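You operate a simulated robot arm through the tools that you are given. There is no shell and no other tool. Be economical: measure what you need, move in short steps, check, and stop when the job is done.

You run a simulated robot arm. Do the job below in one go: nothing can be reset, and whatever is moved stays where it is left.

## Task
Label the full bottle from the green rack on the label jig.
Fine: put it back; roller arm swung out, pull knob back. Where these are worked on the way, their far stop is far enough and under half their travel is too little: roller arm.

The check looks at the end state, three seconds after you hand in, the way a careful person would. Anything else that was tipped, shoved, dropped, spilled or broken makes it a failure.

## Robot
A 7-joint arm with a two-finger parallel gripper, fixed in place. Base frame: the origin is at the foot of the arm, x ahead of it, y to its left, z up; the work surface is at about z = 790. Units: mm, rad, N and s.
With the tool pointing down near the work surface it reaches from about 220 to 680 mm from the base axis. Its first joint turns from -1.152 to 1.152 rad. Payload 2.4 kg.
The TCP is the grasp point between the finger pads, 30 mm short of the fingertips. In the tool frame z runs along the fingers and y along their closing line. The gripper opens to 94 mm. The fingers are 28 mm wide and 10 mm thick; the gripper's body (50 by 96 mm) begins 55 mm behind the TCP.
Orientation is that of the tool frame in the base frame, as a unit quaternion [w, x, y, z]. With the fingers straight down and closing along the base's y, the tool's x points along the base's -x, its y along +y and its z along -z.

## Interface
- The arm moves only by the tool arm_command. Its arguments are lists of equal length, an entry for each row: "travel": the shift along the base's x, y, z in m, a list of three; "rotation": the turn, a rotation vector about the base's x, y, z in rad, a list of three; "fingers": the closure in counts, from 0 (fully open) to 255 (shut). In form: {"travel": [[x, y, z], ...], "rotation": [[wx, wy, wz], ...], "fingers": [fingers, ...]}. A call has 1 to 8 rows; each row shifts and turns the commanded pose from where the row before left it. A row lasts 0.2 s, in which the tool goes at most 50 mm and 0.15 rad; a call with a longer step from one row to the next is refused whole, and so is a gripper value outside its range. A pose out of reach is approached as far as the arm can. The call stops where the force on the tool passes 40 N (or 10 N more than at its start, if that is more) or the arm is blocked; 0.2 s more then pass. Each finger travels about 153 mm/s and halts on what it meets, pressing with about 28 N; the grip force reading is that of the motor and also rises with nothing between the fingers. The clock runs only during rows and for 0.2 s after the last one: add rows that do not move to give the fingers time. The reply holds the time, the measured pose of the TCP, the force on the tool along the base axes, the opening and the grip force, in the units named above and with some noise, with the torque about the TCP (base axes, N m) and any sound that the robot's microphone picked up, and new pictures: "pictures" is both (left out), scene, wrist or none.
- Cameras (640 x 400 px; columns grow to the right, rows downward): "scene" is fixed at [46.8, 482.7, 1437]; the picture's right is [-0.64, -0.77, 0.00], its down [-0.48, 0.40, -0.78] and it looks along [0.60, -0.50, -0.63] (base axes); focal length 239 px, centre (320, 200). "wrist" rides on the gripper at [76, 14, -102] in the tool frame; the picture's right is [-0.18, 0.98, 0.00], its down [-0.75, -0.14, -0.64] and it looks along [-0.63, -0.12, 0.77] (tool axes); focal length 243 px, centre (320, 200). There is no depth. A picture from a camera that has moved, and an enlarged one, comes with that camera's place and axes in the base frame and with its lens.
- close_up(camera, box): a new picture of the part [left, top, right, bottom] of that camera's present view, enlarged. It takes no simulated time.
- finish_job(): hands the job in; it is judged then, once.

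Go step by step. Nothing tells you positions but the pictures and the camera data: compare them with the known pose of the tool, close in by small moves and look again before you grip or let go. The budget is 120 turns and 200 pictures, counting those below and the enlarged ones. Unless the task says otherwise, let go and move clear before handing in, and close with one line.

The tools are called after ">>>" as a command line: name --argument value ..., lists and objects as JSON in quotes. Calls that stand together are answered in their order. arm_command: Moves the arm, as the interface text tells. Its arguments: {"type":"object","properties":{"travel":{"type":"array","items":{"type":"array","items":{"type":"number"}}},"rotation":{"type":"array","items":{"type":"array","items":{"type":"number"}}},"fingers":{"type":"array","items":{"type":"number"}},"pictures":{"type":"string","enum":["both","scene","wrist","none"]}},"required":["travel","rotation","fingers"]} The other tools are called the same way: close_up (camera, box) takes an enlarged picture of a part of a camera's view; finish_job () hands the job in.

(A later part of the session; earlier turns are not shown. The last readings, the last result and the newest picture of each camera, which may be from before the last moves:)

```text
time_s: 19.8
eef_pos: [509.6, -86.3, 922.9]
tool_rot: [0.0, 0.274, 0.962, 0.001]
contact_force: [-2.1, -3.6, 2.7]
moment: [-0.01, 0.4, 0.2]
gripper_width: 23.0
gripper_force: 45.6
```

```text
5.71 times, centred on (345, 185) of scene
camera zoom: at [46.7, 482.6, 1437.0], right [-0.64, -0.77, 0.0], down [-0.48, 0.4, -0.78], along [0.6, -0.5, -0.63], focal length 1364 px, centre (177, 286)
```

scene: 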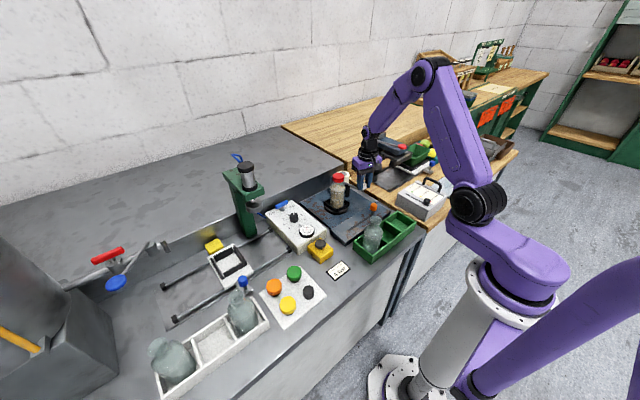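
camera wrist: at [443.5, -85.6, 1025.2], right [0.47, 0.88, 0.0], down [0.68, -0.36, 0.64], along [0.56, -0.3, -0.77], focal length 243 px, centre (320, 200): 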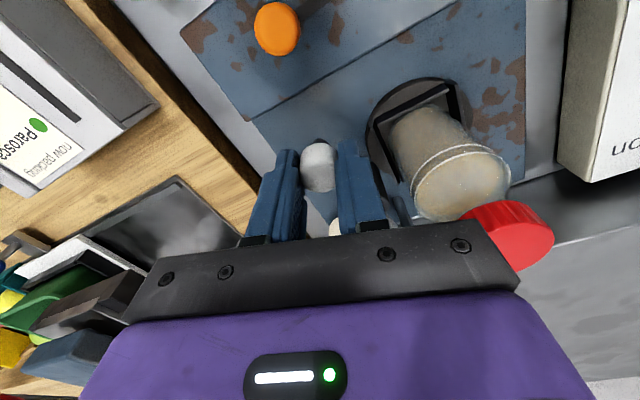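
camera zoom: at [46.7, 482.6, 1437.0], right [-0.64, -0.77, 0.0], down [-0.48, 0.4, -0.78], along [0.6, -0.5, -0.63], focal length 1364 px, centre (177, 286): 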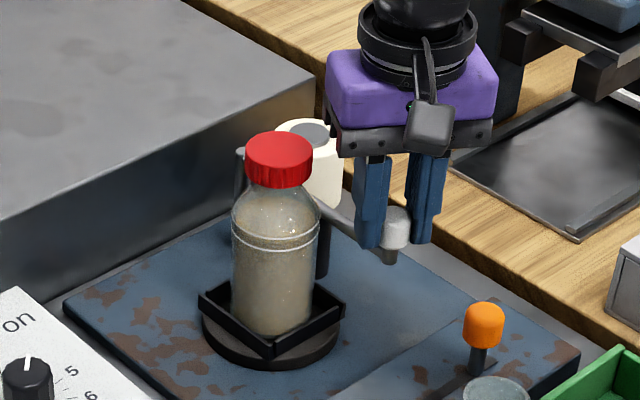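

>>> arm_command --travel '[[0, 0.0015, 0], [0.0, 0.0015, 0], [0, 0, 0]]' --rotation '[[0, 0, -0.01], [0, 0, -0.01], [0, 0, 0]]' --fingers '[200, 200, 200]' --pictures "none"

>>> close_up --camera "scene" --box '[310, 150, 380, 220]'

>>> close_up --camera "wrist" --box '[260, 60, 560, 260]'

```text
time_s: 20.6
eef_pos: [509.4, -85.9, 923.5]
tool_rot: [0.001, 0.284, 0.959, -0.001]
contact_force: [-6.4, -22.3, 4.6]
moment: [-0.64, 0.26, -0.01]
gripper_width: 22.8
gripper_force: 44.7
```

```text
5.71 times, centred on (345, 185) of scene
camera zoom: at [46.6, 482.2, 1437.2], right [-0.64, -0.77, 0.0], down [-0.48, 0.4, -0.78], along [0.6, -0.5, -0.63], focal length 1364 px, centre (177, 286)
```

zoom: 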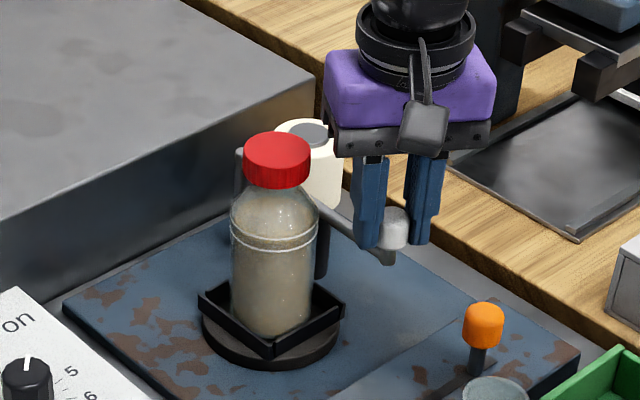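

```text
2.00 times, centred on (410, 160) of wrist
camera zoom: at [452.6, -32.3, 1025.2], right [0.69, 0.72, 0.0], down [0.55, -0.53, 0.64], along [0.46, -0.44, -0.77], focal length 485 px, centre (140, 280)
```

zoom: 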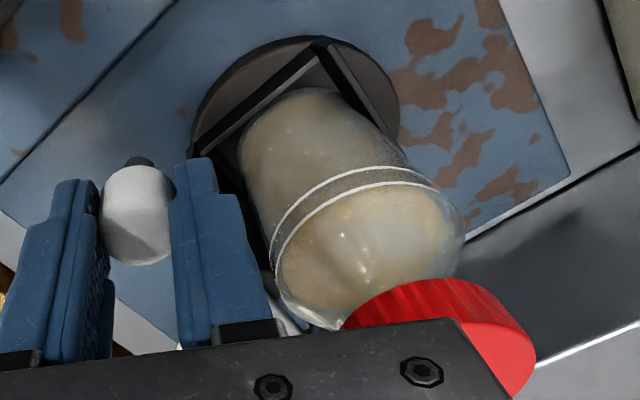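

Hard stop reached (22 N) and the bottle is still upright with the roller against it. Unload, release the arm knob, and rise clear.

>>> arm_command --travel '[[0, -0.002, 0], [0, 0, 0], [0, 0, 0], [0, 0, 0.03], [0, -0.01, 0.04], [0, -0.01, 0.03], [0, 0, 0]]' --rotation '[[0, 0, 0], [0, 0, 0], [0, 0, 0], [0, 0, 0], [0, 0, 0.1], [0, 0, 0.1], [0, 0, 0.1]]' --fingers '[200, 160, 130, 130, 130, 130, 130]'

>>> close_up --camera "scene" --box '[300, 150, 400, 240]'

```text
time_s: 22.2
eef_pos: [507.8, -104.7, 1024.5]
tool_rot: [0.0, 0.135, 0.991, 0.0]
contact_force: [0.1, 0.3, 0.4]
moment: [0.02, -0.03, -0.01]
gripper_width: 46.1
gripper_force: 0.1
camera wrist: at [438.6, -71.0, 1126.6], right [0.44, 0.9, 0.0], down [0.69, -0.34, 0.64], along [0.58, -0.28, -0.77], focal length 243 px, centre (320, 200)
```

scene: 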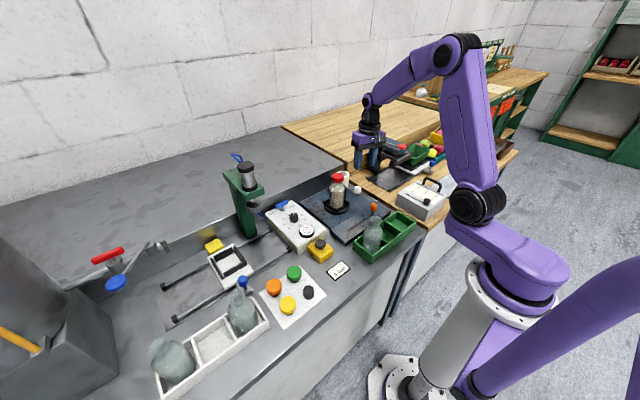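
wrist: 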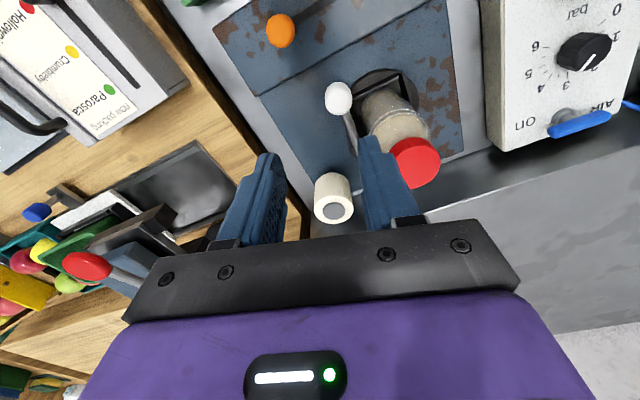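

```text
4.44 times, centred on (350, 195) of scene
camera zoom: at [46.8, 482.7, 1437.0], right [-0.64, -0.77, 0.0], down [-0.48, 0.4, -0.78], along [0.6, -0.5, -0.63], focal length 1060 px, centre (187, 222)
```

zoom: 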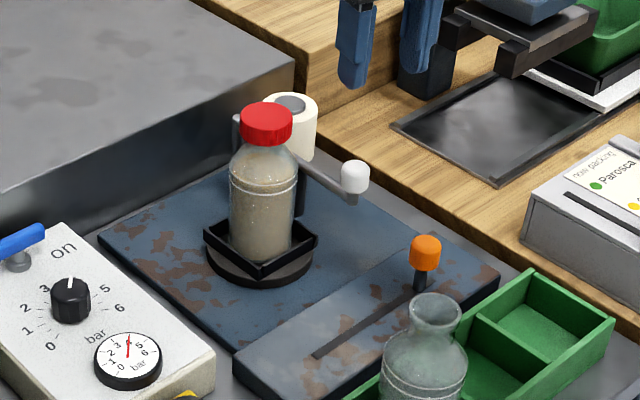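

The arm is in against the bottle. Now the orange pull knob at ≈(444,-114,850): I'll square the tool and move above it.

>>> arm_command --travel '[[-0.021, -0.003, 0], [-0.021, -0.003, 0], [-0.021, -0.003, -0.02], [0, 0, -0.03], [0, 0, -0.02], [0, 0, 0]]' --rotation '[[0, 0, 0.09], [0, 0, 0.09], [0, 0, 0.091], [0, 0, 0], [0, 0, 0], [0, 0, 0]]' --fingers '[110, 110, 110, 110, 110, 110]'

>>> close_up --camera "wrist" --box '[220, 40, 420, 200]'

>>> close_up --camera "scene" --box '[310, 140, 410, 240]'

```text
time_s: 23.6
eef_pos: [445.9, -113.9, 952.5]
tool_rot: [0.0, 0.001, 1.0, 0.0]
contact_force: [1.0, 0.7, 1.2]
moment: [-0.02, 0.03, 0.01]
gripper_width: 53.4
gripper_force: 0.1
camera wrist: at [369.2, -99.3, 1054.3], right [0.19, 0.98, 0.0], down [0.75, -0.14, 0.64], along [0.63, -0.12, -0.77], focal length 243 px, centre (320, 200)
```

scene: 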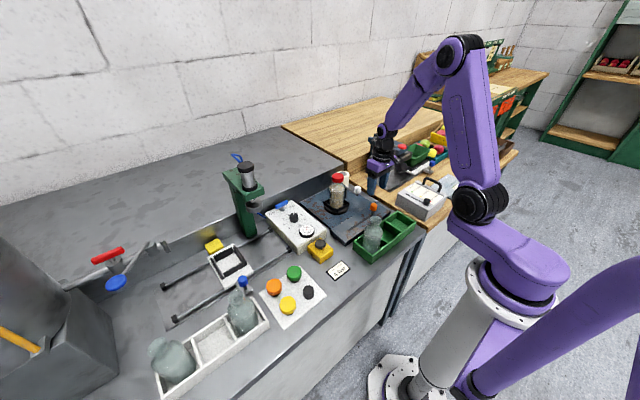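
wrist: 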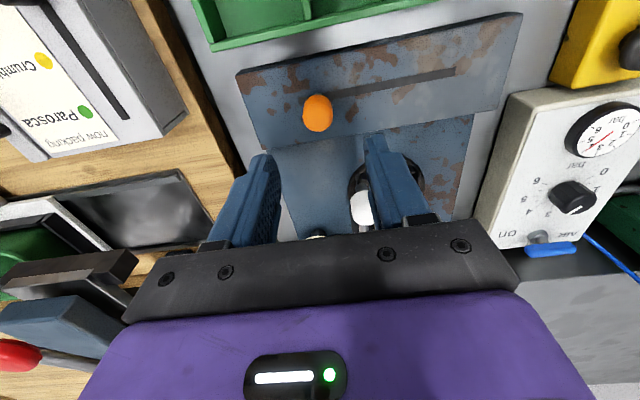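

```text
2.50 times, centred on (320, 120) of wrist
camera zoom: at [369.2, -99.3, 1054.3], right [0.19, 0.98, 0.0], down [0.75, -0.14, 0.64], along [0.63, -0.12, -0.77], focal length 606 px, centre (320, 400)
```

zoom: 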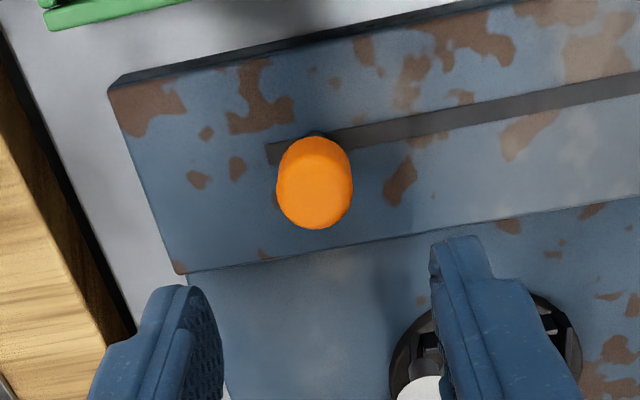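

```text
4.00 times, centred on (360, 190) of scene
camera zoom: at [46.8, 482.7, 1437.0], right [-0.64, -0.77, 0.0], down [-0.48, 0.4, -0.78], along [0.6, -0.5, -0.63], focal length 954 px, centre (160, 240)
```

zoom: 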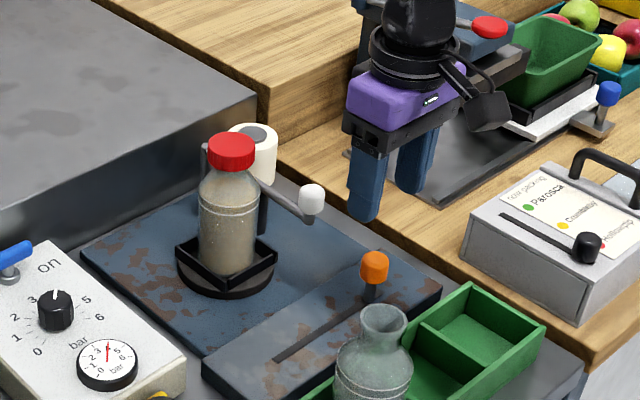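

>>> arm_command --travel '[[-0.0015, -0.0015, -0.045], [0, 0, -0.047], [0, 0, 0], [0, 0, 0], [0, 0, 0], [0, 0, 0]]' --rotation '[[0, 0, 0], [0, 0, 0], [0, 0, 0], [0, 0, 0], [0, 0, 0], [0, 0, 0]]' --fingers '[110, 110, 110, 160, 190, 205]'

>>> close_up --camera "scene" --box '[310, 140, 410, 240]'

```text
time_s: 25.0
eef_pos: [447.6, -114.7, 861.4]
tool_rot: [0.001, 0.0, 1.0, -0.001]
contact_force: [1.8, -0.8, -8.2]
moment: [-0.01, -0.41, 0.02]
gripper_width: 25.0
gripper_force: 44.8
camera wrist: at [370.2, -100.3, 963.7], right [0.19, 0.98, 0.0], down [0.75, -0.14, 0.64], along [0.63, -0.12, -0.77], focal length 243 px, centre (320, 200)
```

scene: 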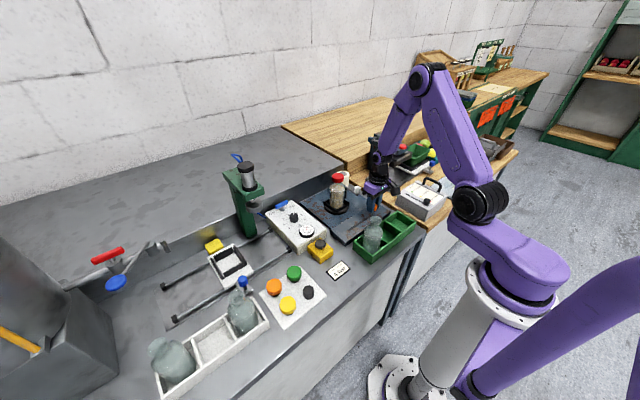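
wrist: 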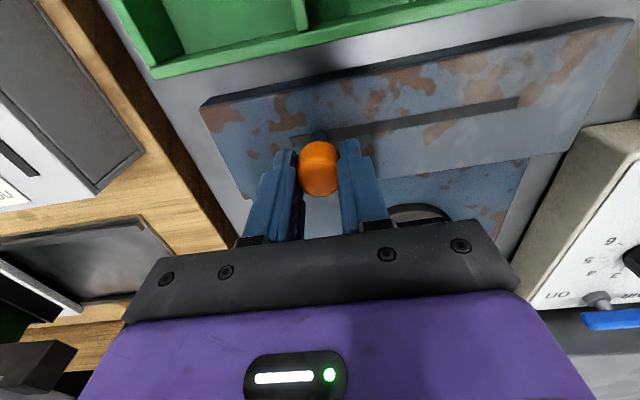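

```text
4.00 times, centred on (360, 190) of scene
camera zoom: at [46.9, 482.7, 1437.0], right [-0.64, -0.77, 0.0], down [-0.48, 0.4, -0.78], along [0.6, -0.5, -0.63], focal length 954 px, centre (160, 240)
```

zoom: 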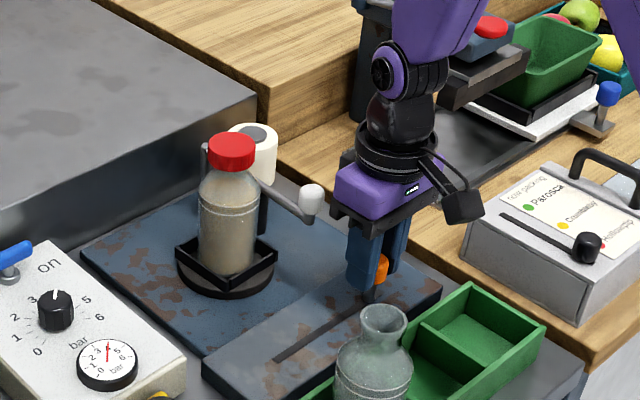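

Knob gripped. I'll draw it along its slot toward +y in steps.

>>> arm_command --travel '[[0, 0.01, 0], [0, 0.015, 0], [0, 0.015, 0], [0, 0, 0]]' --rotation '[[0, 0, 0], [0, 0, 0], [0, 0, 0], [0, 0, 0]]' --fingers '[205, 205, 205, 205]' --pictures "none"

>>> close_up --camera "scene" --box '[310, 140, 410, 240]'

```text
time_s: 26.0
eef_pos: [446.3, -74.3, 860.8]
tool_rot: [0.002, 0.001, 1.0, 0.0]
contact_force: [8.0, -0.8, 6.3]
moment: [-0.03, -0.68, -0.02]
gripper_width: 25.2
gripper_force: 45.0
```

```text
4.00 times, centred on (360, 190) of scene
camera zoom: at [46.8, 482.7, 1437.0], right [-0.64, -0.77, 0.0], down [-0.48, 0.4, -0.78], along [0.6, -0.5, -0.63], focal length 954 px, centre (160, 240)
```

zoom: 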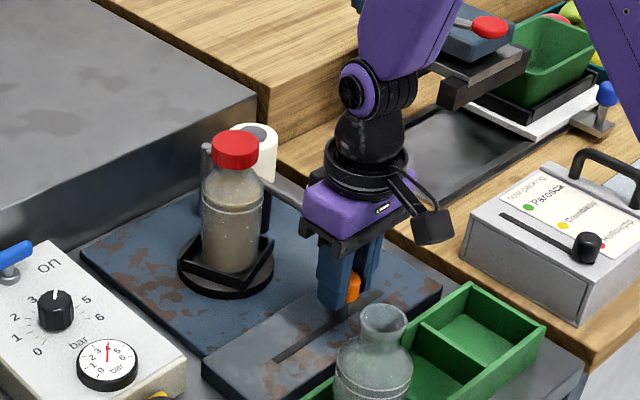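

The turntable turns the bottle under the roller as the knob is drawn. Continue.

>>> arm_command --travel '[[0.0005, 0.015, 0], [0.0005, 0.015, 0], [0, 0.01, 0], [0, 0, 0]]' --rotation '[[0, 0, 0], [0, 0, 0], [0, 0, 0], [0, 0, 0]]' --fingers '[205, 205, 205, 205]' --pictures "none"

>>> close_up --camera "scene" --box '[310, 140, 410, 240]'

```text
time_s: 27.0
eef_pos: [447.0, -33.6, 861.7]
tool_rot: [0.0, 0.001, 1.0, 0.0]
contact_force: [13.9, -0.4, -8.6]
moment: [0.01, -0.47, -0.01]
gripper_width: 24.9
gripper_force: 44.8
```

```text
4.00 times, centred on (360, 190) of scene
camera zoom: at [47.2, 482.7, 1437.0], right [-0.64, -0.77, 0.0], down [-0.48, 0.4, -0.78], along [0.6, -0.5, -0.63], focal length 954 px, centre (160, 240)
```

zoom: 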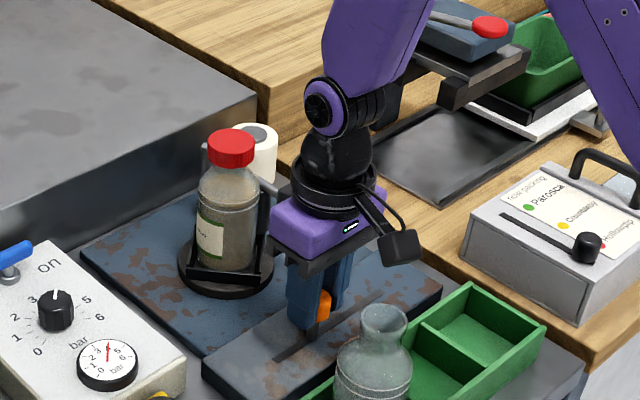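

A label is going on. Continue to the slot end.

>>> arm_command --travel '[[0.001, 0.012, 0], [0.0005, 0.012, 0], [0, 0, 0]]' --rotation '[[0, 0, 0], [0, 0, 0], [0, 0, 0]]' --fingers '[205, 205, 205]' --pictures "none"

>>> close_up --camera "scene" --box '[310, 140, 410, 240]'

```text
time_s: 27.8
eef_pos: [447.0, -12.0, 861.6]
tool_rot: [0.0, 0.001, 1.0, 0.001]
contact_force: [2.5, -0.5, 19.1]
moment: [-0.02, -0.38, 0.0]
gripper_width: 25.1
gripper_force: 45.1
```

```text
4.00 times, centred on (360, 190) of scene
camera zoom: at [46.5, 482.7, 1437.0], right [-0.64, -0.77, 0.0], down [-0.48, 0.4, -0.78], along [0.6, -0.5, -0.63], focal length 954 px, centre (160, 240)
```

zoom: 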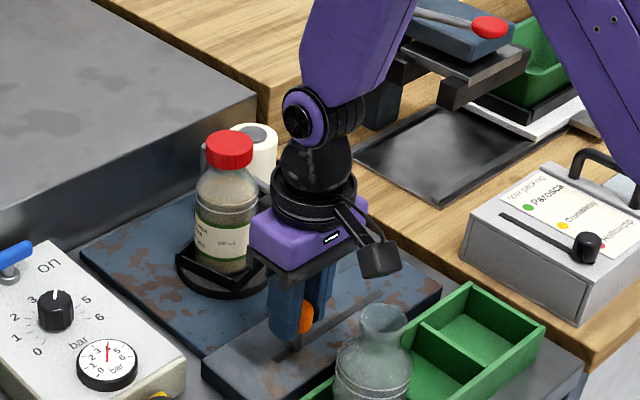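

>>> arm_command --travel '[[0, 0.006, 0.0005], [0, 0.005, 0], [0, 0, 0]]' --rotation '[[0, 0, 0], [0, 0, 0], [0, 0, 0]]' --fingers '[205, 205, 205]' --pictures "none"

>>> close_up --camera "scene" --box '[310, 140, 410, 240]'

```text
time_s: 28.7
eef_pos: [446.0, -3.9, 861.5]
tool_rot: [0.0, 0.005, 1.0, 0.0]
contact_force: [-1.2, -7.0, 1.1]
moment: [-0.21, -0.23, 0.13]
gripper_width: 25.1
gripper_force: 45.3
stopped in row 3: the force on the tool passed its limit at 41 N (the readings are from after the stop); the commanded pose is now the measured one
```

```text
4.00 times, centred on (360, 190) of scene
camera zoom: at [46.7, 482.6, 1437.0], right [-0.64, -0.77, 0.0], down [-0.48, 0.4, -0.78], along [0.6, -0.5, -0.63], focal length 954 px, centre (160, 240)
```

zoom: 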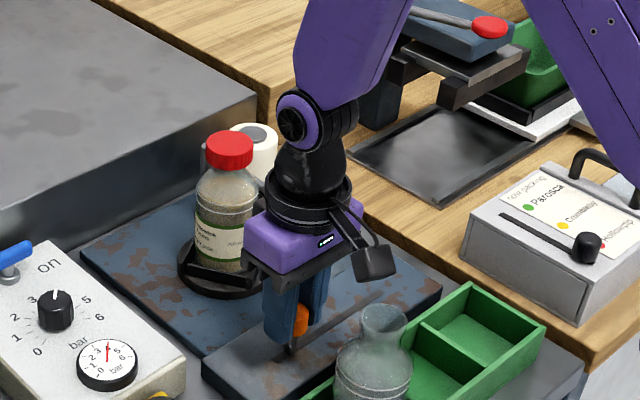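

Far stop reached with the label applied (knob travel ≈110 mm). I'll release here, then swing the roller arm out before pushing the knob back.

>>> arm_command --travel '[[0, 0, 0], [0, 0, 0], [0, 0, 0], [0, 0, 0.03], [0, 0, 0.04], [0, 0, 0.04], [0, 0, 0.03]]' --rotation '[[0, 0, 0], [0, 0, 0], [0, 0, 0], [0, 0, 0], [0, 0, 0], [0, 0, 0], [0, 0, 0]]' --fingers '[170, 130, 120, 120, 120, 120, 120]' --pictures "none"

>>> close_up --camera "scene" --box '[310, 140, 410, 240]'

```text
time_s: 30.3
eef_pos: [445.8, -6.1, 1002.9]
tool_rot: [-0.001, 0.005, 1.0, -0.001]
contact_force: [-0.4, -0.3, 0.3]
moment: [0.0, -0.01, 0.02]
gripper_width: 49.6
gripper_force: 0.1
```

```text
4.00 times, centred on (360, 190) of scene
camera zoom: at [46.8, 482.7, 1437.0], right [-0.64, -0.77, 0.0], down [-0.48, 0.4, -0.78], along [0.6, -0.5, -0.63], focal length 954 px, centre (160, 240)
```

zoom: 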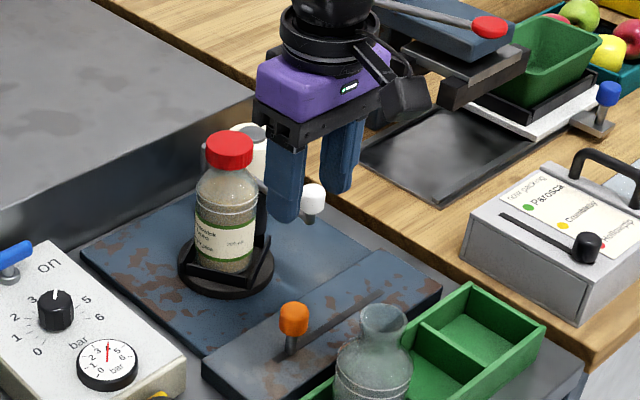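

>>> arm_command --travel '[[0.01, -0.017, 0], [0.013, -0.016, 0], [0.014, -0.016, 0], [0.013, -0.016, 0], [0.012, -0.016, 0], [0, 0, -0.02], [0, 0, 0]]' --rotation '[[0, 0, -0.11], [0, 0, -0.11], [0, 0, -0.11], [0, 0, -0.11], [0, 0, -0.11], [0, 0, 0], [0, 0, 0]]' --fingers '[110, 110, 110, 110, 110, 110, 110]'

>>> close_up --camera "wrist" --box '[220, 40, 420, 200]'

```text
time_s: 31.9
eef_pos: [507.0, -83.8, 979.9]
tool_rot: [-0.001, 0.275, 0.961, 0.0]
contact_force: [-0.3, -0.2, -0.1]
moment: [0.03, -0.03, 0.0]
gripper_width: 53.5
gripper_force: 0.0
camera wrist: at [450.5, -32.3, 1082.9], right [0.68, 0.74, 0.0], down [0.56, -0.52, 0.64], along [0.47, -0.44, -0.77], focal length 243 px, centre (320, 200)
```

scene: 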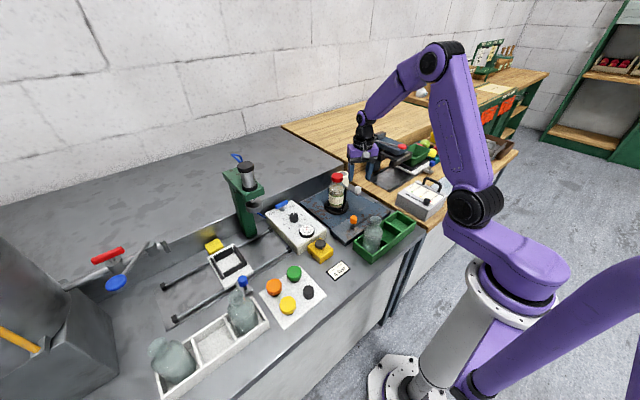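
wrist: 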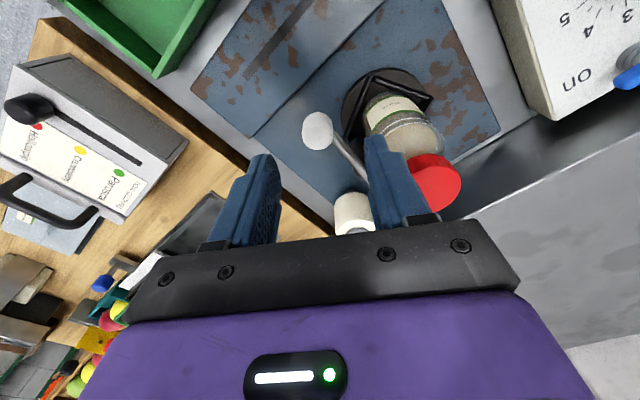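

```text
2.50 times, centred on (320, 120) of wrist
camera zoom: at [450.5, -32.3, 1082.9], right [0.68, 0.74, 0.0], down [0.56, -0.52, 0.64], along [0.47, -0.44, -0.77], focal length 606 px, centre (320, 400)
```

zoom: 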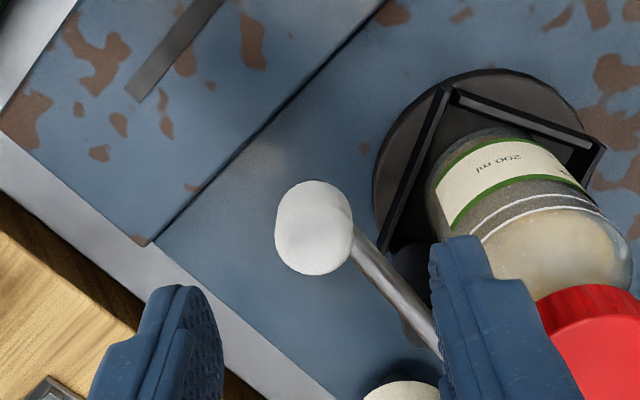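

>>> arm_command --travel '[[0.0015, -0.002, -0.027], [0, 0, -0.03], [0, 0, 0], [0, 0, 0], [0, 0, 0], [0, 0, 0]]' --rotation '[[0, 0, 0], [0, 0, 0], [0, 0, 0], [0, 0, 0], [0, 0, 0], [0, 0, 0]]' --fingers '[110, 110, 110, 160, 190, 205]' --pictures "none"

>>> close_up --camera "wrist" --box '[200, 40, 560, 260]'

```text
time_s: 33.3
eef_pos: [508.9, -85.9, 922.4]
tool_rot: [-0.001, 0.276, 0.961, -0.001]
contact_force: [-5.7, -5.5, -1.1]
moment: [-0.19, 0.04, -0.11]
gripper_width: 23.1
gripper_force: 45.0
```

```text
1.78 times, centred on (380, 150) of wrist
camera zoom: at [452.6, -34.4, 1025.0], right [0.68, 0.73, 0.0], down [0.57, -0.52, 0.64], along [0.47, -0.44, -0.77], focal length 431 px, centre (213, 289)
```

zoom: 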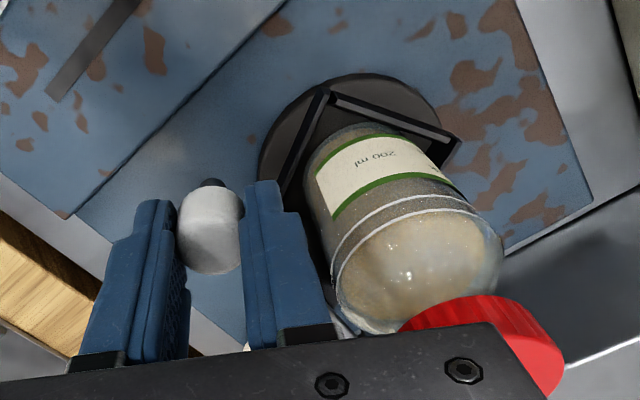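

Gripped. Swing the arm back out along the same arc.

>>> arm_command --travel '[[0, -0.0156, 0], [0.002, -0.015, 0], [0.0032, -0.0148, 0], [0, 0, 0]]' --rotation '[[0, 0, 0.108], [0, 0, 0.105], [0, 0, 0.105], [0, 0, 0]]' --fingers '[205, 205, 205, 205]' --pictures "none"

>>> close_up --camera "scene" --box '[310, 140, 410, 240]'

```text
time_s: 34.3
eef_pos: [515.5, -132.3, 921.3]
tool_rot: [0.0, 0.119, 0.993, 0.001]
contact_force: [-1.5, 0.1, -5.1]
moment: [0.13, 0.48, 0.07]
gripper_width: 22.9
gripper_force: 44.7
```

```text
4.00 times, centred on (360, 190) of scene
camera zoom: at [46.8, 482.7, 1437.0], right [-0.64, -0.77, 0.0], down [-0.48, 0.4, -0.78], along [0.6, -0.5, -0.63], focal length 954 px, centre (160, 240)
```

zoom: 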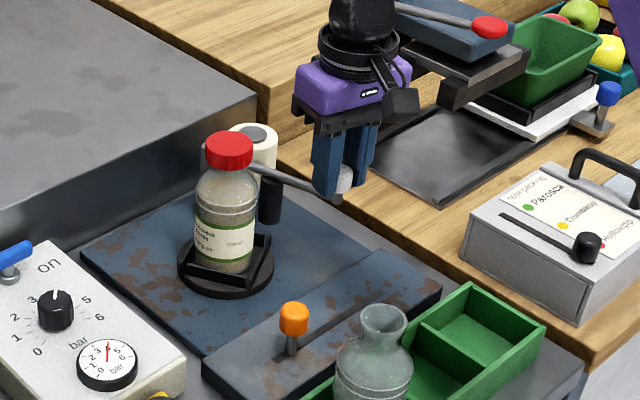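

>>> arm_command --travel '[[0.0045, -0.0135, 0], [0.0045, -0.0115, 0], [0.002, -0.005, 0], [0, 0, 0]]' --rotation '[[0, 0, 0.1], [0, 0, 0.087], [0, 0, 0.045], [0, 0, 0]]' --fingers '[205, 205, 205, 205]' --pictures "none"

>>> close_up --camera "scene" --box '[310, 140, 410, 240]'

```text
time_s: 35.3
eef_pos: [527.2, -162.1, 922.4]
tool_rot: [0.0, 0.003, 1.0, 0.0]
contact_force: [2.5, 0.6, -18.6]
moment: [0.03, -0.41, -0.07]
gripper_width: 22.9
gripper_force: 45.1
```

```text
4.00 times, centred on (360, 190) of scene
camera zoom: at [47.1, 482.6, 1437.0], right [-0.64, -0.77, 0.0], down [-0.48, 0.4, -0.78], along [0.6, -0.5, -0.63], focal length 954 px, centre (160, 240)
```

zoom: 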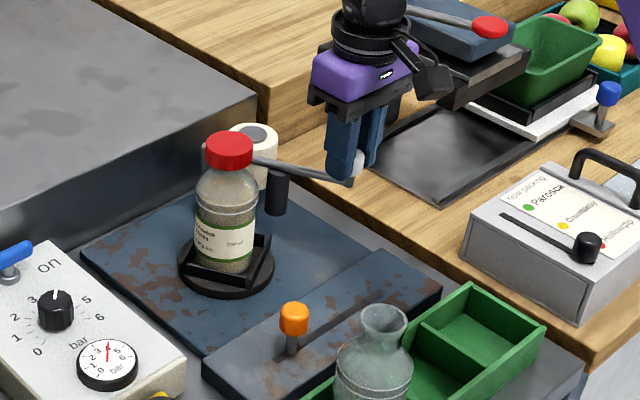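

Nearly at the original position; nudging 2 mm further to its out stop.

>>> arm_command --travel '[[0.0008, -0.0015, -0.0006], [0.0005, -0.001, 0], [0, 0, 0]]' --rotation '[[0, 0, 0], [0, 0, 0], [0, 0, 0]]' --fingers '[205, 205, 205]' --pictures "none"

```text
time_s: 36.1
eef_pos: [527.7, -163.1, 923.7]
tool_rot: [-0.001, 0.003, 1.0, 0.0]
contact_force: [-0.8, 6.4, -3.2]
moment: [0.14, 0.49, 0.28]
gripper_width: 23.0
gripper_force: 44.8
```

The arm is at its out stop. Release, rise, and go back to the pull knob at (446,-4).

>>> arm_command --travel '[[0, 0.001, 0], [0, 0, 0], [0, 0, 0], [0, 0, 0.03], [0, 0, 0.03], [0, 0, 0.02], [-0.02, 0, 0], [-0.02, 0.01, 0]]' --rotation '[[0, 0, 0], [0, 0, 0], [0, 0, 0], [0, 0, 0], [0, 0, 0], [0, 0, 0], [0, 0, 0], [0, 0, 0]]' --fingers '[190, 140, 110, 110, 110, 110, 110, 110]' --pictures "none"

>>> arm_command --travel '[[-0.02, 0.03, 0], [-0.02, 0.035, 0], [0, 0.04, 0], [0, 0.042, 0], [0, 0, -0.025], [0, 0, -0.025], [0, 0, 0]]' --rotation '[[0, 0, 0], [0, 0, 0], [0, 0, 0], [0, 0, 0], [0, 0, 0], [0, 0, 0], [0, 0, 0]]' --fingers '[110, 110, 110, 110, 110, 110, 110]'

>>> close_up --camera "scene" --box '[310, 140, 410, 240]'

```text
time_s: 37.9
eef_pos: [485.9, -154.0, 1004.3]
tool_rot: [-0.002, 0.004, 1.0, 0.001]
contact_force: [0.6, 0.0, 0.1]
moment: [-0.01, 0.0, -0.02]
gripper_width: 53.7
gripper_force: 0.0
```

```text
time_s: 39.5
eef_pos: [447.8, -7.3, 953.8]
tool_rot: [-0.001, 0.004, 1.0, 0.0]
contact_force: [0.0, 0.8, 0.1]
moment: [0.02, -0.01, 0.0]
gripper_width: 53.5
gripper_force: 0.1
camera wrist: at [371.0, 6.8, 1055.9], right [0.19, 0.98, 0.0], down [0.75, -0.15, 0.64], along [0.63, -0.12, -0.77], focal length 243 px, centre (320, 200)
```

scene: 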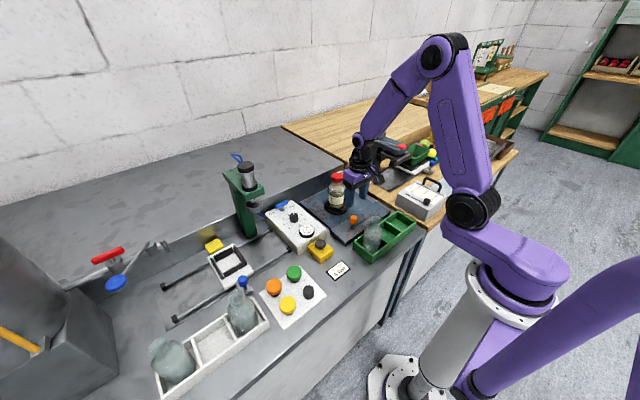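
wrist: 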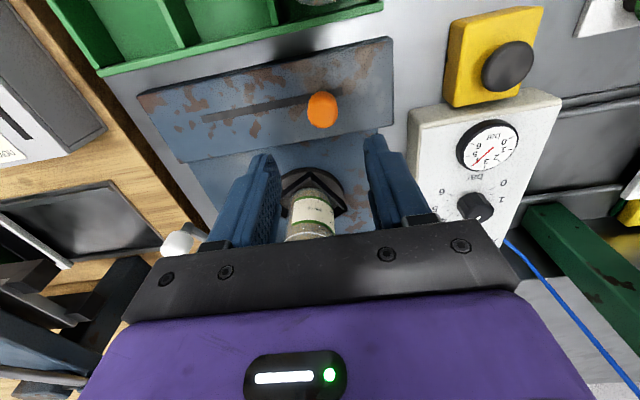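

```text
4.00 times, centred on (360, 190) of scene
camera zoom: at [46.8, 482.7, 1437.0], right [-0.64, -0.77, 0.0], down [-0.48, 0.4, -0.78], along [0.6, -0.5, -0.63], focal length 954 px, centre (160, 240)
```

zoom: 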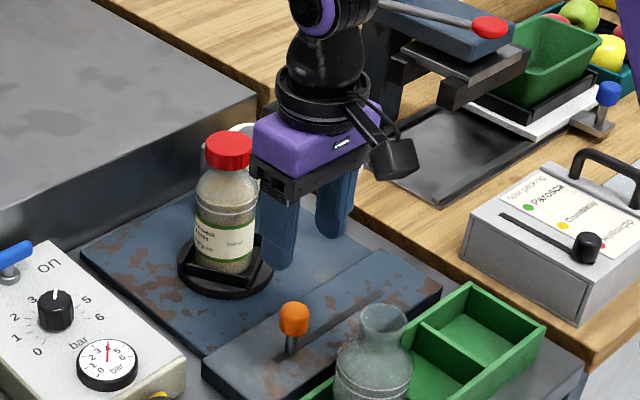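

>>> arm_command --travel '[[-0.001, 0.001, -0.045], [0, 0, -0.047], [0, 0, 0], [0, 0, 0], [0, 0, 0], [0, 0, 0]]' --rotation '[[0, 0, 0], [0, 0, 0], [0, 0, 0], [0, 0, 0], [0, 0, 0], [0, 0, 0]]' --fingers '[110, 110, 110, 160, 190, 205]' --pictures "none"

>>> arm_command --travel '[[0, -0.01, 0], [0, -0.015, 0], [0, -0.015, 0], [0, 0, 0]]' --rotation '[[0, 0, 0], [0, 0, 0], [0, 0, 0], [0, 0, 0]]' --fingers '[205, 205, 205, 205]' --pictures "none"

>>> close_up --camera "scene" --box '[310, 140, 410, 240]'

```text
time_s: 40.9
eef_pos: [445.0, -6.4, 863.0]
tool_rot: [0.0, 0.004, 1.0, 0.0]
contact_force: [1.2, 0.3, -9.4]
moment: [0.0, -0.44, 0.0]
gripper_width: 25.5
gripper_force: 44.3
```

```text
time_s: 41.9
eef_pos: [445.0, -46.0, 861.5]
tool_rot: [-0.002, 0.004, 1.0, 0.0]
contact_force: [-14.4, -1.7, 29.0]
moment: [-0.03, 0.5, 0.01]
gripper_width: 25.1
gripper_force: 45.2
```

```text
4.00 times, centred on (360, 190) of scene
camera zoom: at [46.0, 482.8, 1437.0], right [-0.64, -0.77, 0.0], down [-0.48, 0.4, -0.78], along [0.6, -0.5, -0.63], focal length 954 px, centre (160, 240)
```

zoom: 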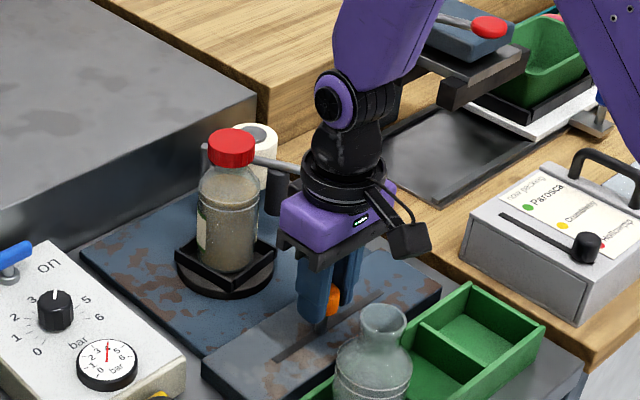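

>>> arm_command --travel '[[-0.001, -0.01, 0.001], [0, -0.015, 0], [0, -0.015, 0], [0, 0, 0]]' --rotation '[[0, 0, 0], [0, 0, 0], [0, 0, 0], [0, 0, 0]]' --fingers '[205, 205, 205, 205]' --pictures "none"

>>> arm_command --travel '[[0, -0.01, 0], [0, -0.01, 0], [0, -0.004, 0], [0, 0, 0]]' --rotation '[[0, 0, 0], [0, 0, 0], [0, 0, 0], [0, 0, 0]]' --fingers '[205, 205, 205, 205]' --pictures "none"

>>> close_up --camera "scene" --box '[310, 140, 410, 240]'

```text
time_s: 42.9
eef_pos: [444.7, -87.4, 860.6]
tool_rot: [0.0, 0.005, 1.0, 0.0]
contact_force: [-2.2, 0.2, -17.4]
moment: [-0.01, -0.51, 0.03]
gripper_width: 25.0
gripper_force: 44.8
```

```text
time_s: 43.9
eef_pos: [446.1, -110.7, 862.2]
tool_rot: [-0.002, 0.004, 1.0, 0.0]
contact_force: [-4.3, -0.7, -23.2]
moment: [0.01, -0.03, -0.02]
gripper_width: 25.2
gripper_force: 45.0
```

```text
4.00 times, centred on (360, 190) of scene
camera zoom: at [47.0, 482.6, 1437.0], right [-0.64, -0.77, 0.0], down [-0.48, 0.4, -0.78], along [0.6, -0.5, -0.63], focal length 954 px, centre (160, 240)
```

zoom: 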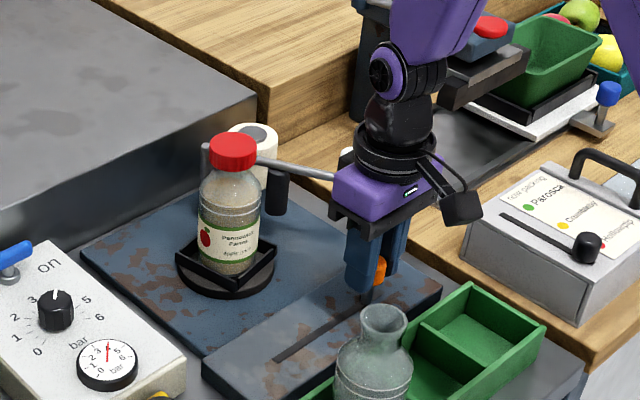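

Almost back; pushing gently to the start stop.

>>> arm_command --travel '[[0, -0.003, -0.0008], [0, -0.002, 0], [0, -0.0015, 0], [0, 0, 0]]' --rotation '[[0, 0, 0], [0, 0, 0], [0, 0, 0], [0, 0, 0]]' --fingers '[205, 205, 205, 205]' --pictures "none"

```text
time_s: 44.9
eef_pos: [444.8, -116.6, 861.9]
tool_rot: [-0.002, 0.003, 1.0, 0.0]
contact_force: [-7.0, 9.2, -8.1]
moment: [0.22, 0.78, -0.02]
gripper_width: 24.9
gripper_force: 45.6
```

Knob is back at its stop. Release and rise, then look at the bottle.

>>> arm_command --travel '[[0, 0.001, 0], [0, 0, 0], [0, 0, 0], [0, 0, 0.035], [0, 0, 0.045], [0, 0, 0.045], [0, 0, 0.045], [0, 0, 0.015]]' --rotation '[[0, 0, 0], [0, 0, 0], [0, 0, 0], [0, 0, 0], [0, 0, 0], [0, 0, 0], [0, 0, 0], [0, 0, 0]]' --fingers '[190, 140, 110, 110, 110, 90, 80, 80]' --pictures "none"

>>> arm_command --travel '[[0.03, 0.015, 0], [0.035, 0.02, 0], [0.035, 0.02, 0], [0.03, 0.014, 0], [0, 0, 0]]' --rotation '[[0, 0, 0], [0, 0, 0], [0, 0, 0], [0, 0, 0], [0, 0, 0]]' --fingers '[80, 80, 80, 80, 80]' --pictures "none"

>>> close_up --camera "scene" --box '[310, 140, 410, 240]'

>>> close_up --camera "wrist" --box '[200, 20, 440, 200]'

```text
time_s: 46.7
eef_pos: [446.7, -114.9, 1047.0]
tool_rot: [0.0, 0.005, 1.0, 0.0]
contact_force: [1.0, 0.0, 0.0]
moment: [0.01, -0.02, 0.02]
gripper_width: 64.7
gripper_force: 0.0
```

```text
time_s: 47.9
eef_pos: [574.3, -44.4, 1045.7]
tool_rot: [-0.001, 0.004, 1.0, -0.001]
contact_force: [0.0, 0.4, 0.3]
moment: [-0.01, -0.02, 0.0]
gripper_width: 64.7
gripper_force: 0.0
```

```text
4.00 times, centred on (360, 190) of scene
camera zoom: at [46.8, 482.7, 1437.0], right [-0.64, -0.77, 0.0], down [-0.48, 0.4, -0.78], along [0.6, -0.5, -0.63], focal length 954 px, centre (160, 240)
```

zoom: 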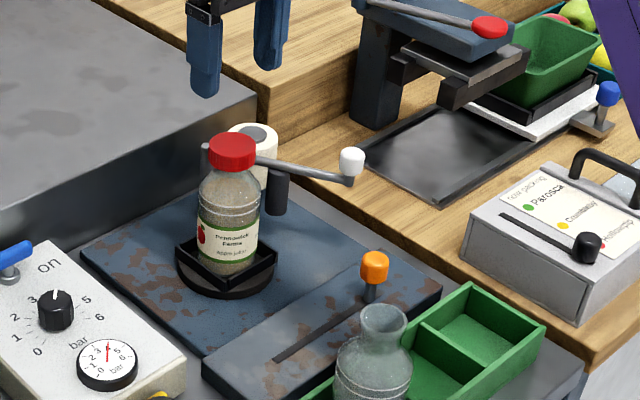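

```text
2.22 times, centred on (320, 110) of wrist
camera zoom: at [498.7, -30.2, 1148.6], right [0.19, 0.98, 0.0], down [0.75, -0.15, 0.64], along [0.63, -0.12, -0.77], focal length 539 px, centre (320, 400)
```

zoom: 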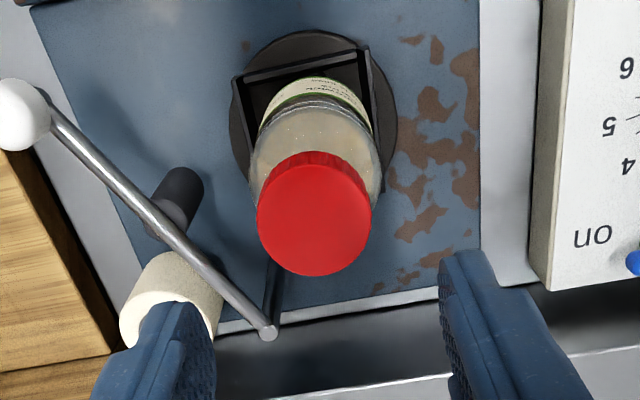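

The bottle is labelled, the arm is out and the knob is back. Now pick the bottle up by its cap at ≈(575,-46).

>>> arm_command --travel '[[0.001, -0.002, -0.035], [0, 0, -0.035], [0, 0, -0.02], [0, 0, -0.015], [0, 0, 0], [0, 0, 0], [0, 0, 0], [0, 0, 0]]' --rotation '[[0, 0, 0], [0, 0, 0], [0, 0, 0], [0, 0, 0], [0, 0, 0], [0, 0, 0], [0, 0, 0], [0, 0, 0]]' --fingers '[80, 80, 80, 80, 100, 140, 180, 205]'

>>> close_up --camera "scene" --box '[310, 140, 410, 240]'

```text
time_s: 49.7
eef_pos: [575.3, -50.4, 941.7]
tool_rot: [0.0, 0.004, 1.0, -0.001]
contact_force: [0.8, 1.7, -1.2]
moment: [0.19, -0.05, -0.01]
gripper_width: 42.7
gripper_force: 27.9
camera wrist: at [499.9, -35.5, 1044.7], right [0.19, 0.98, 0.0], down [0.75, -0.15, 0.64], along [0.63, -0.12, -0.77], focal length 243 px, centre (320, 200)
```

scene: 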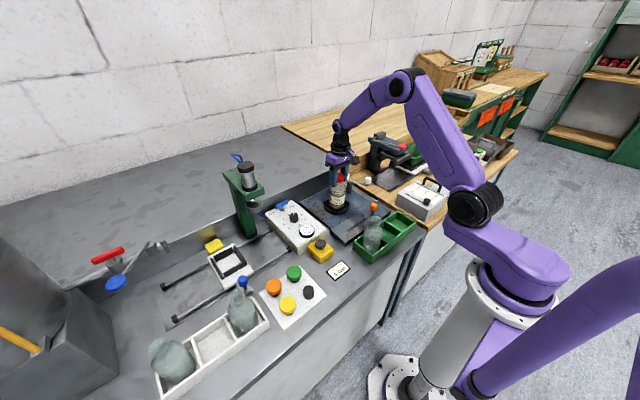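
wrist: 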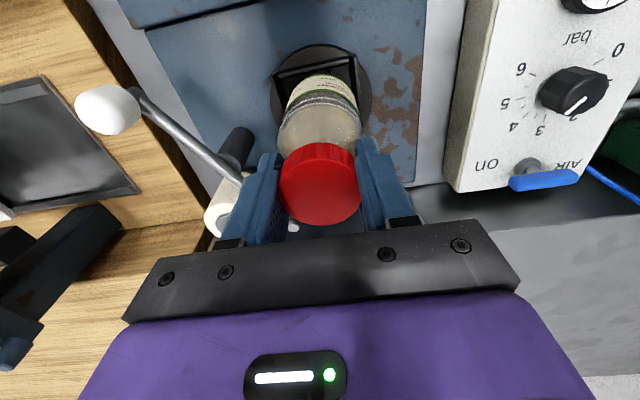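

```text
4.00 times, centred on (360, 190) of scene
camera zoom: at [46.8, 482.8, 1437.0], right [-0.64, -0.77, 0.0], down [-0.48, 0.4, -0.78], along [0.6, -0.5, -0.63], focal length 954 px, centre (160, 240)
```

zoom: 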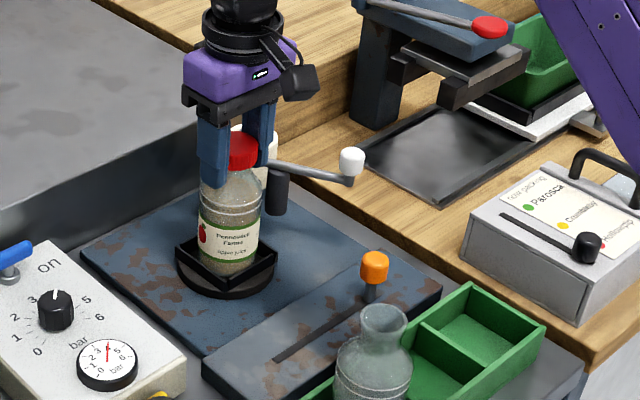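

Cap gripped. Lift straight up.

>>> arm_command --travel '[[0, 0, 0.02], [0, 0, 0.03], [0, 0, 0.035], [0, 0, 0.04], [0, 0, 0]]' --rotation '[[0, 0, 0], [0, 0, 0], [0, 0, 0], [0, 0, 0], [0, 0, 0]]' --fingers '[205, 205, 205, 205, 205]' --pictures "none"

>>> close_up --camera "scene" --box '[310, 110, 410, 240]'

```text
time_s: 50.9
eef_pos: [576.5, -48.0, 1066.3]
tool_rot: [0.0, 0.005, 1.0, -0.001]
contact_force: [0.0, -0.5, -3.6]
moment: [0.01, -0.02, -0.02]
gripper_width: 42.5
gripper_force: 28.1
```

```text
3.08 times, centred on (360, 175) of scene
camera zoom: at [46.8, 482.7, 1437.0], right [-0.64, -0.77, 0.0], down [-0.48, 0.4, -0.78], along [0.6, -0.5, -0.63], focal length 734 px, centre (197, 277)
```

zoom: 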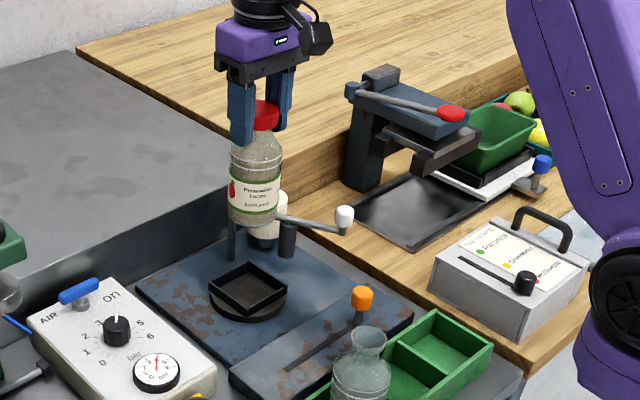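

Carry it back above its rack cell.

>>> arm_command --travel '[[-0.025, 0, 0], [-0.04, -0.006, 0], [-0.04, -0.012, 0], [-0.04, -0.02, 0], [-0.04, -0.027, 0], [-0.03, -0.025, 0], [-0.018, -0.012, 0], [0, 0, 0]]' --rotation '[[0, 0, 0], [0, 0, 0], [0, 0, 0], [0, 0, 0], [0, 0, 0], [0, 0, 0], [0, 0, 0], [0, 0, 0]]' --fingers '[205, 205, 205, 205, 205, 205, 205, 205]' --pictures "none"

>>> close_up --camera "scene" --box '[340, 140, 460, 260]'

>>> close_up --camera "wrist" --box '[200, 0, 440, 200]'

```text
time_s: 52.7
eef_pos: [344.0, -151.1, 1064.9]
tool_rot: [-0.001, 0.005, 1.0, 0.0]
contact_force: [-0.4, 0.3, -3.0]
moment: [-0.01, 0.06, -0.02]
gripper_width: 42.2
gripper_force: 28.2
```

```text
3.33 times, centred on (400, 200) of scene
camera zoom: at [46.8, 482.7, 1437.0], right [-0.64, -0.77, 0.0], down [-0.48, 0.4, -0.78], along [0.6, -0.5, -0.63], focal length 795 px, centre (53, 200)
```

zoom: 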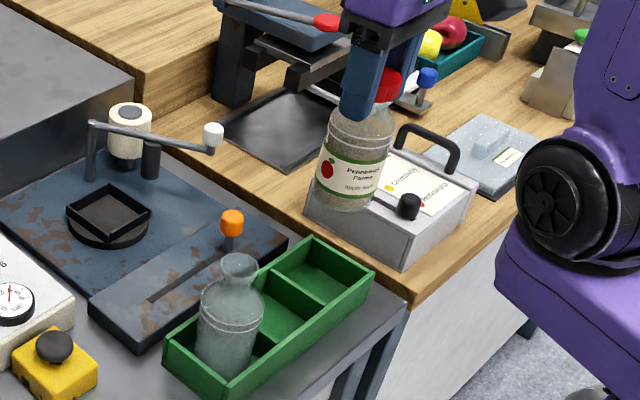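

```text
2.00 times, centred on (320, 100) of wrist
camera zoom: at [267.9, -136.1, 1167.4], right [0.19, 0.98, 0.0], down [0.75, -0.15, 0.64], along [0.63, -0.12, -0.77], focal length 485 px, centre (320, 400)
```

zoom: 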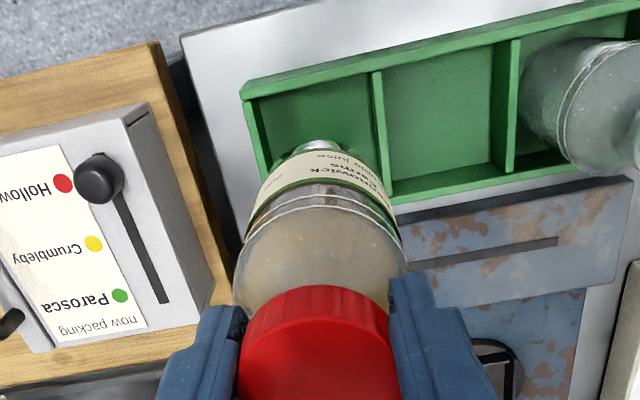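

Over the cell (centre ≈(342.5,-149)). Lower to just above the rack rim and check.

>>> arm_command --travel '[[-0.001, 0.001, -0.03], [0, 0, -0.04], [0, 0, -0.025], [0, 0, 0]]' --rotation '[[0, 0, 0], [0, 0, 0], [0, 0, 0], [0, 0, 0]]' --fingers '[205, 205, 205, 205]' --pictures "none"

>>> close_up --camera "scene" --box '[340, 140, 460, 260]'

>>> close_up --camera "wrist" --box '[200, 0, 440, 200]'

```text
time_s: 53.7
eef_pos: [342.7, -150.5, 971.5]
tool_rot: [0.001, 0.004, 1.0, 0.0]
contact_force: [0.1, 1.1, -2.6]
moment: [-0.01, 0.02, -0.03]
gripper_width: 42.4
gripper_force: 27.6
```

```text
3.33 times, centred on (400, 200) of scene
camera zoom: at [46.8, 482.7, 1437.0], right [-0.64, -0.77, 0.0], down [-0.48, 0.4, -0.78], along [0.6, -0.5, -0.63], focal length 795 px, centre (53, 200)
```

zoom: 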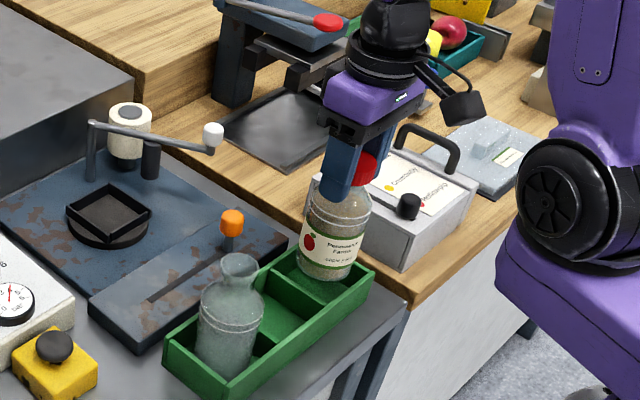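

```text
2.00 times, centred on (320, 100) of wrist
camera zoom: at [265.9, -135.5, 1073.2], right [0.19, 0.98, 0.0], down [0.75, -0.15, 0.64], along [0.63, -0.12, -0.77], focal length 485 px, centre (320, 400)
```

zoom: 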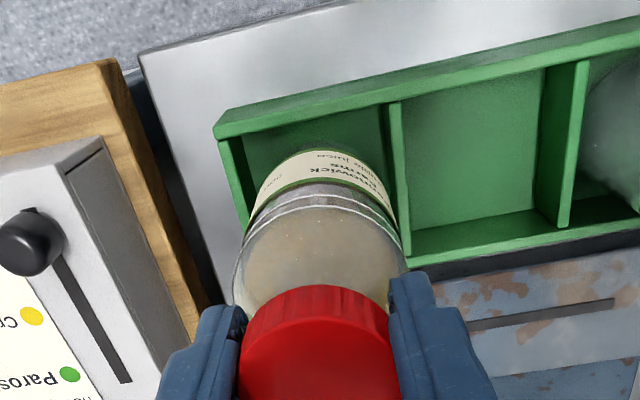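

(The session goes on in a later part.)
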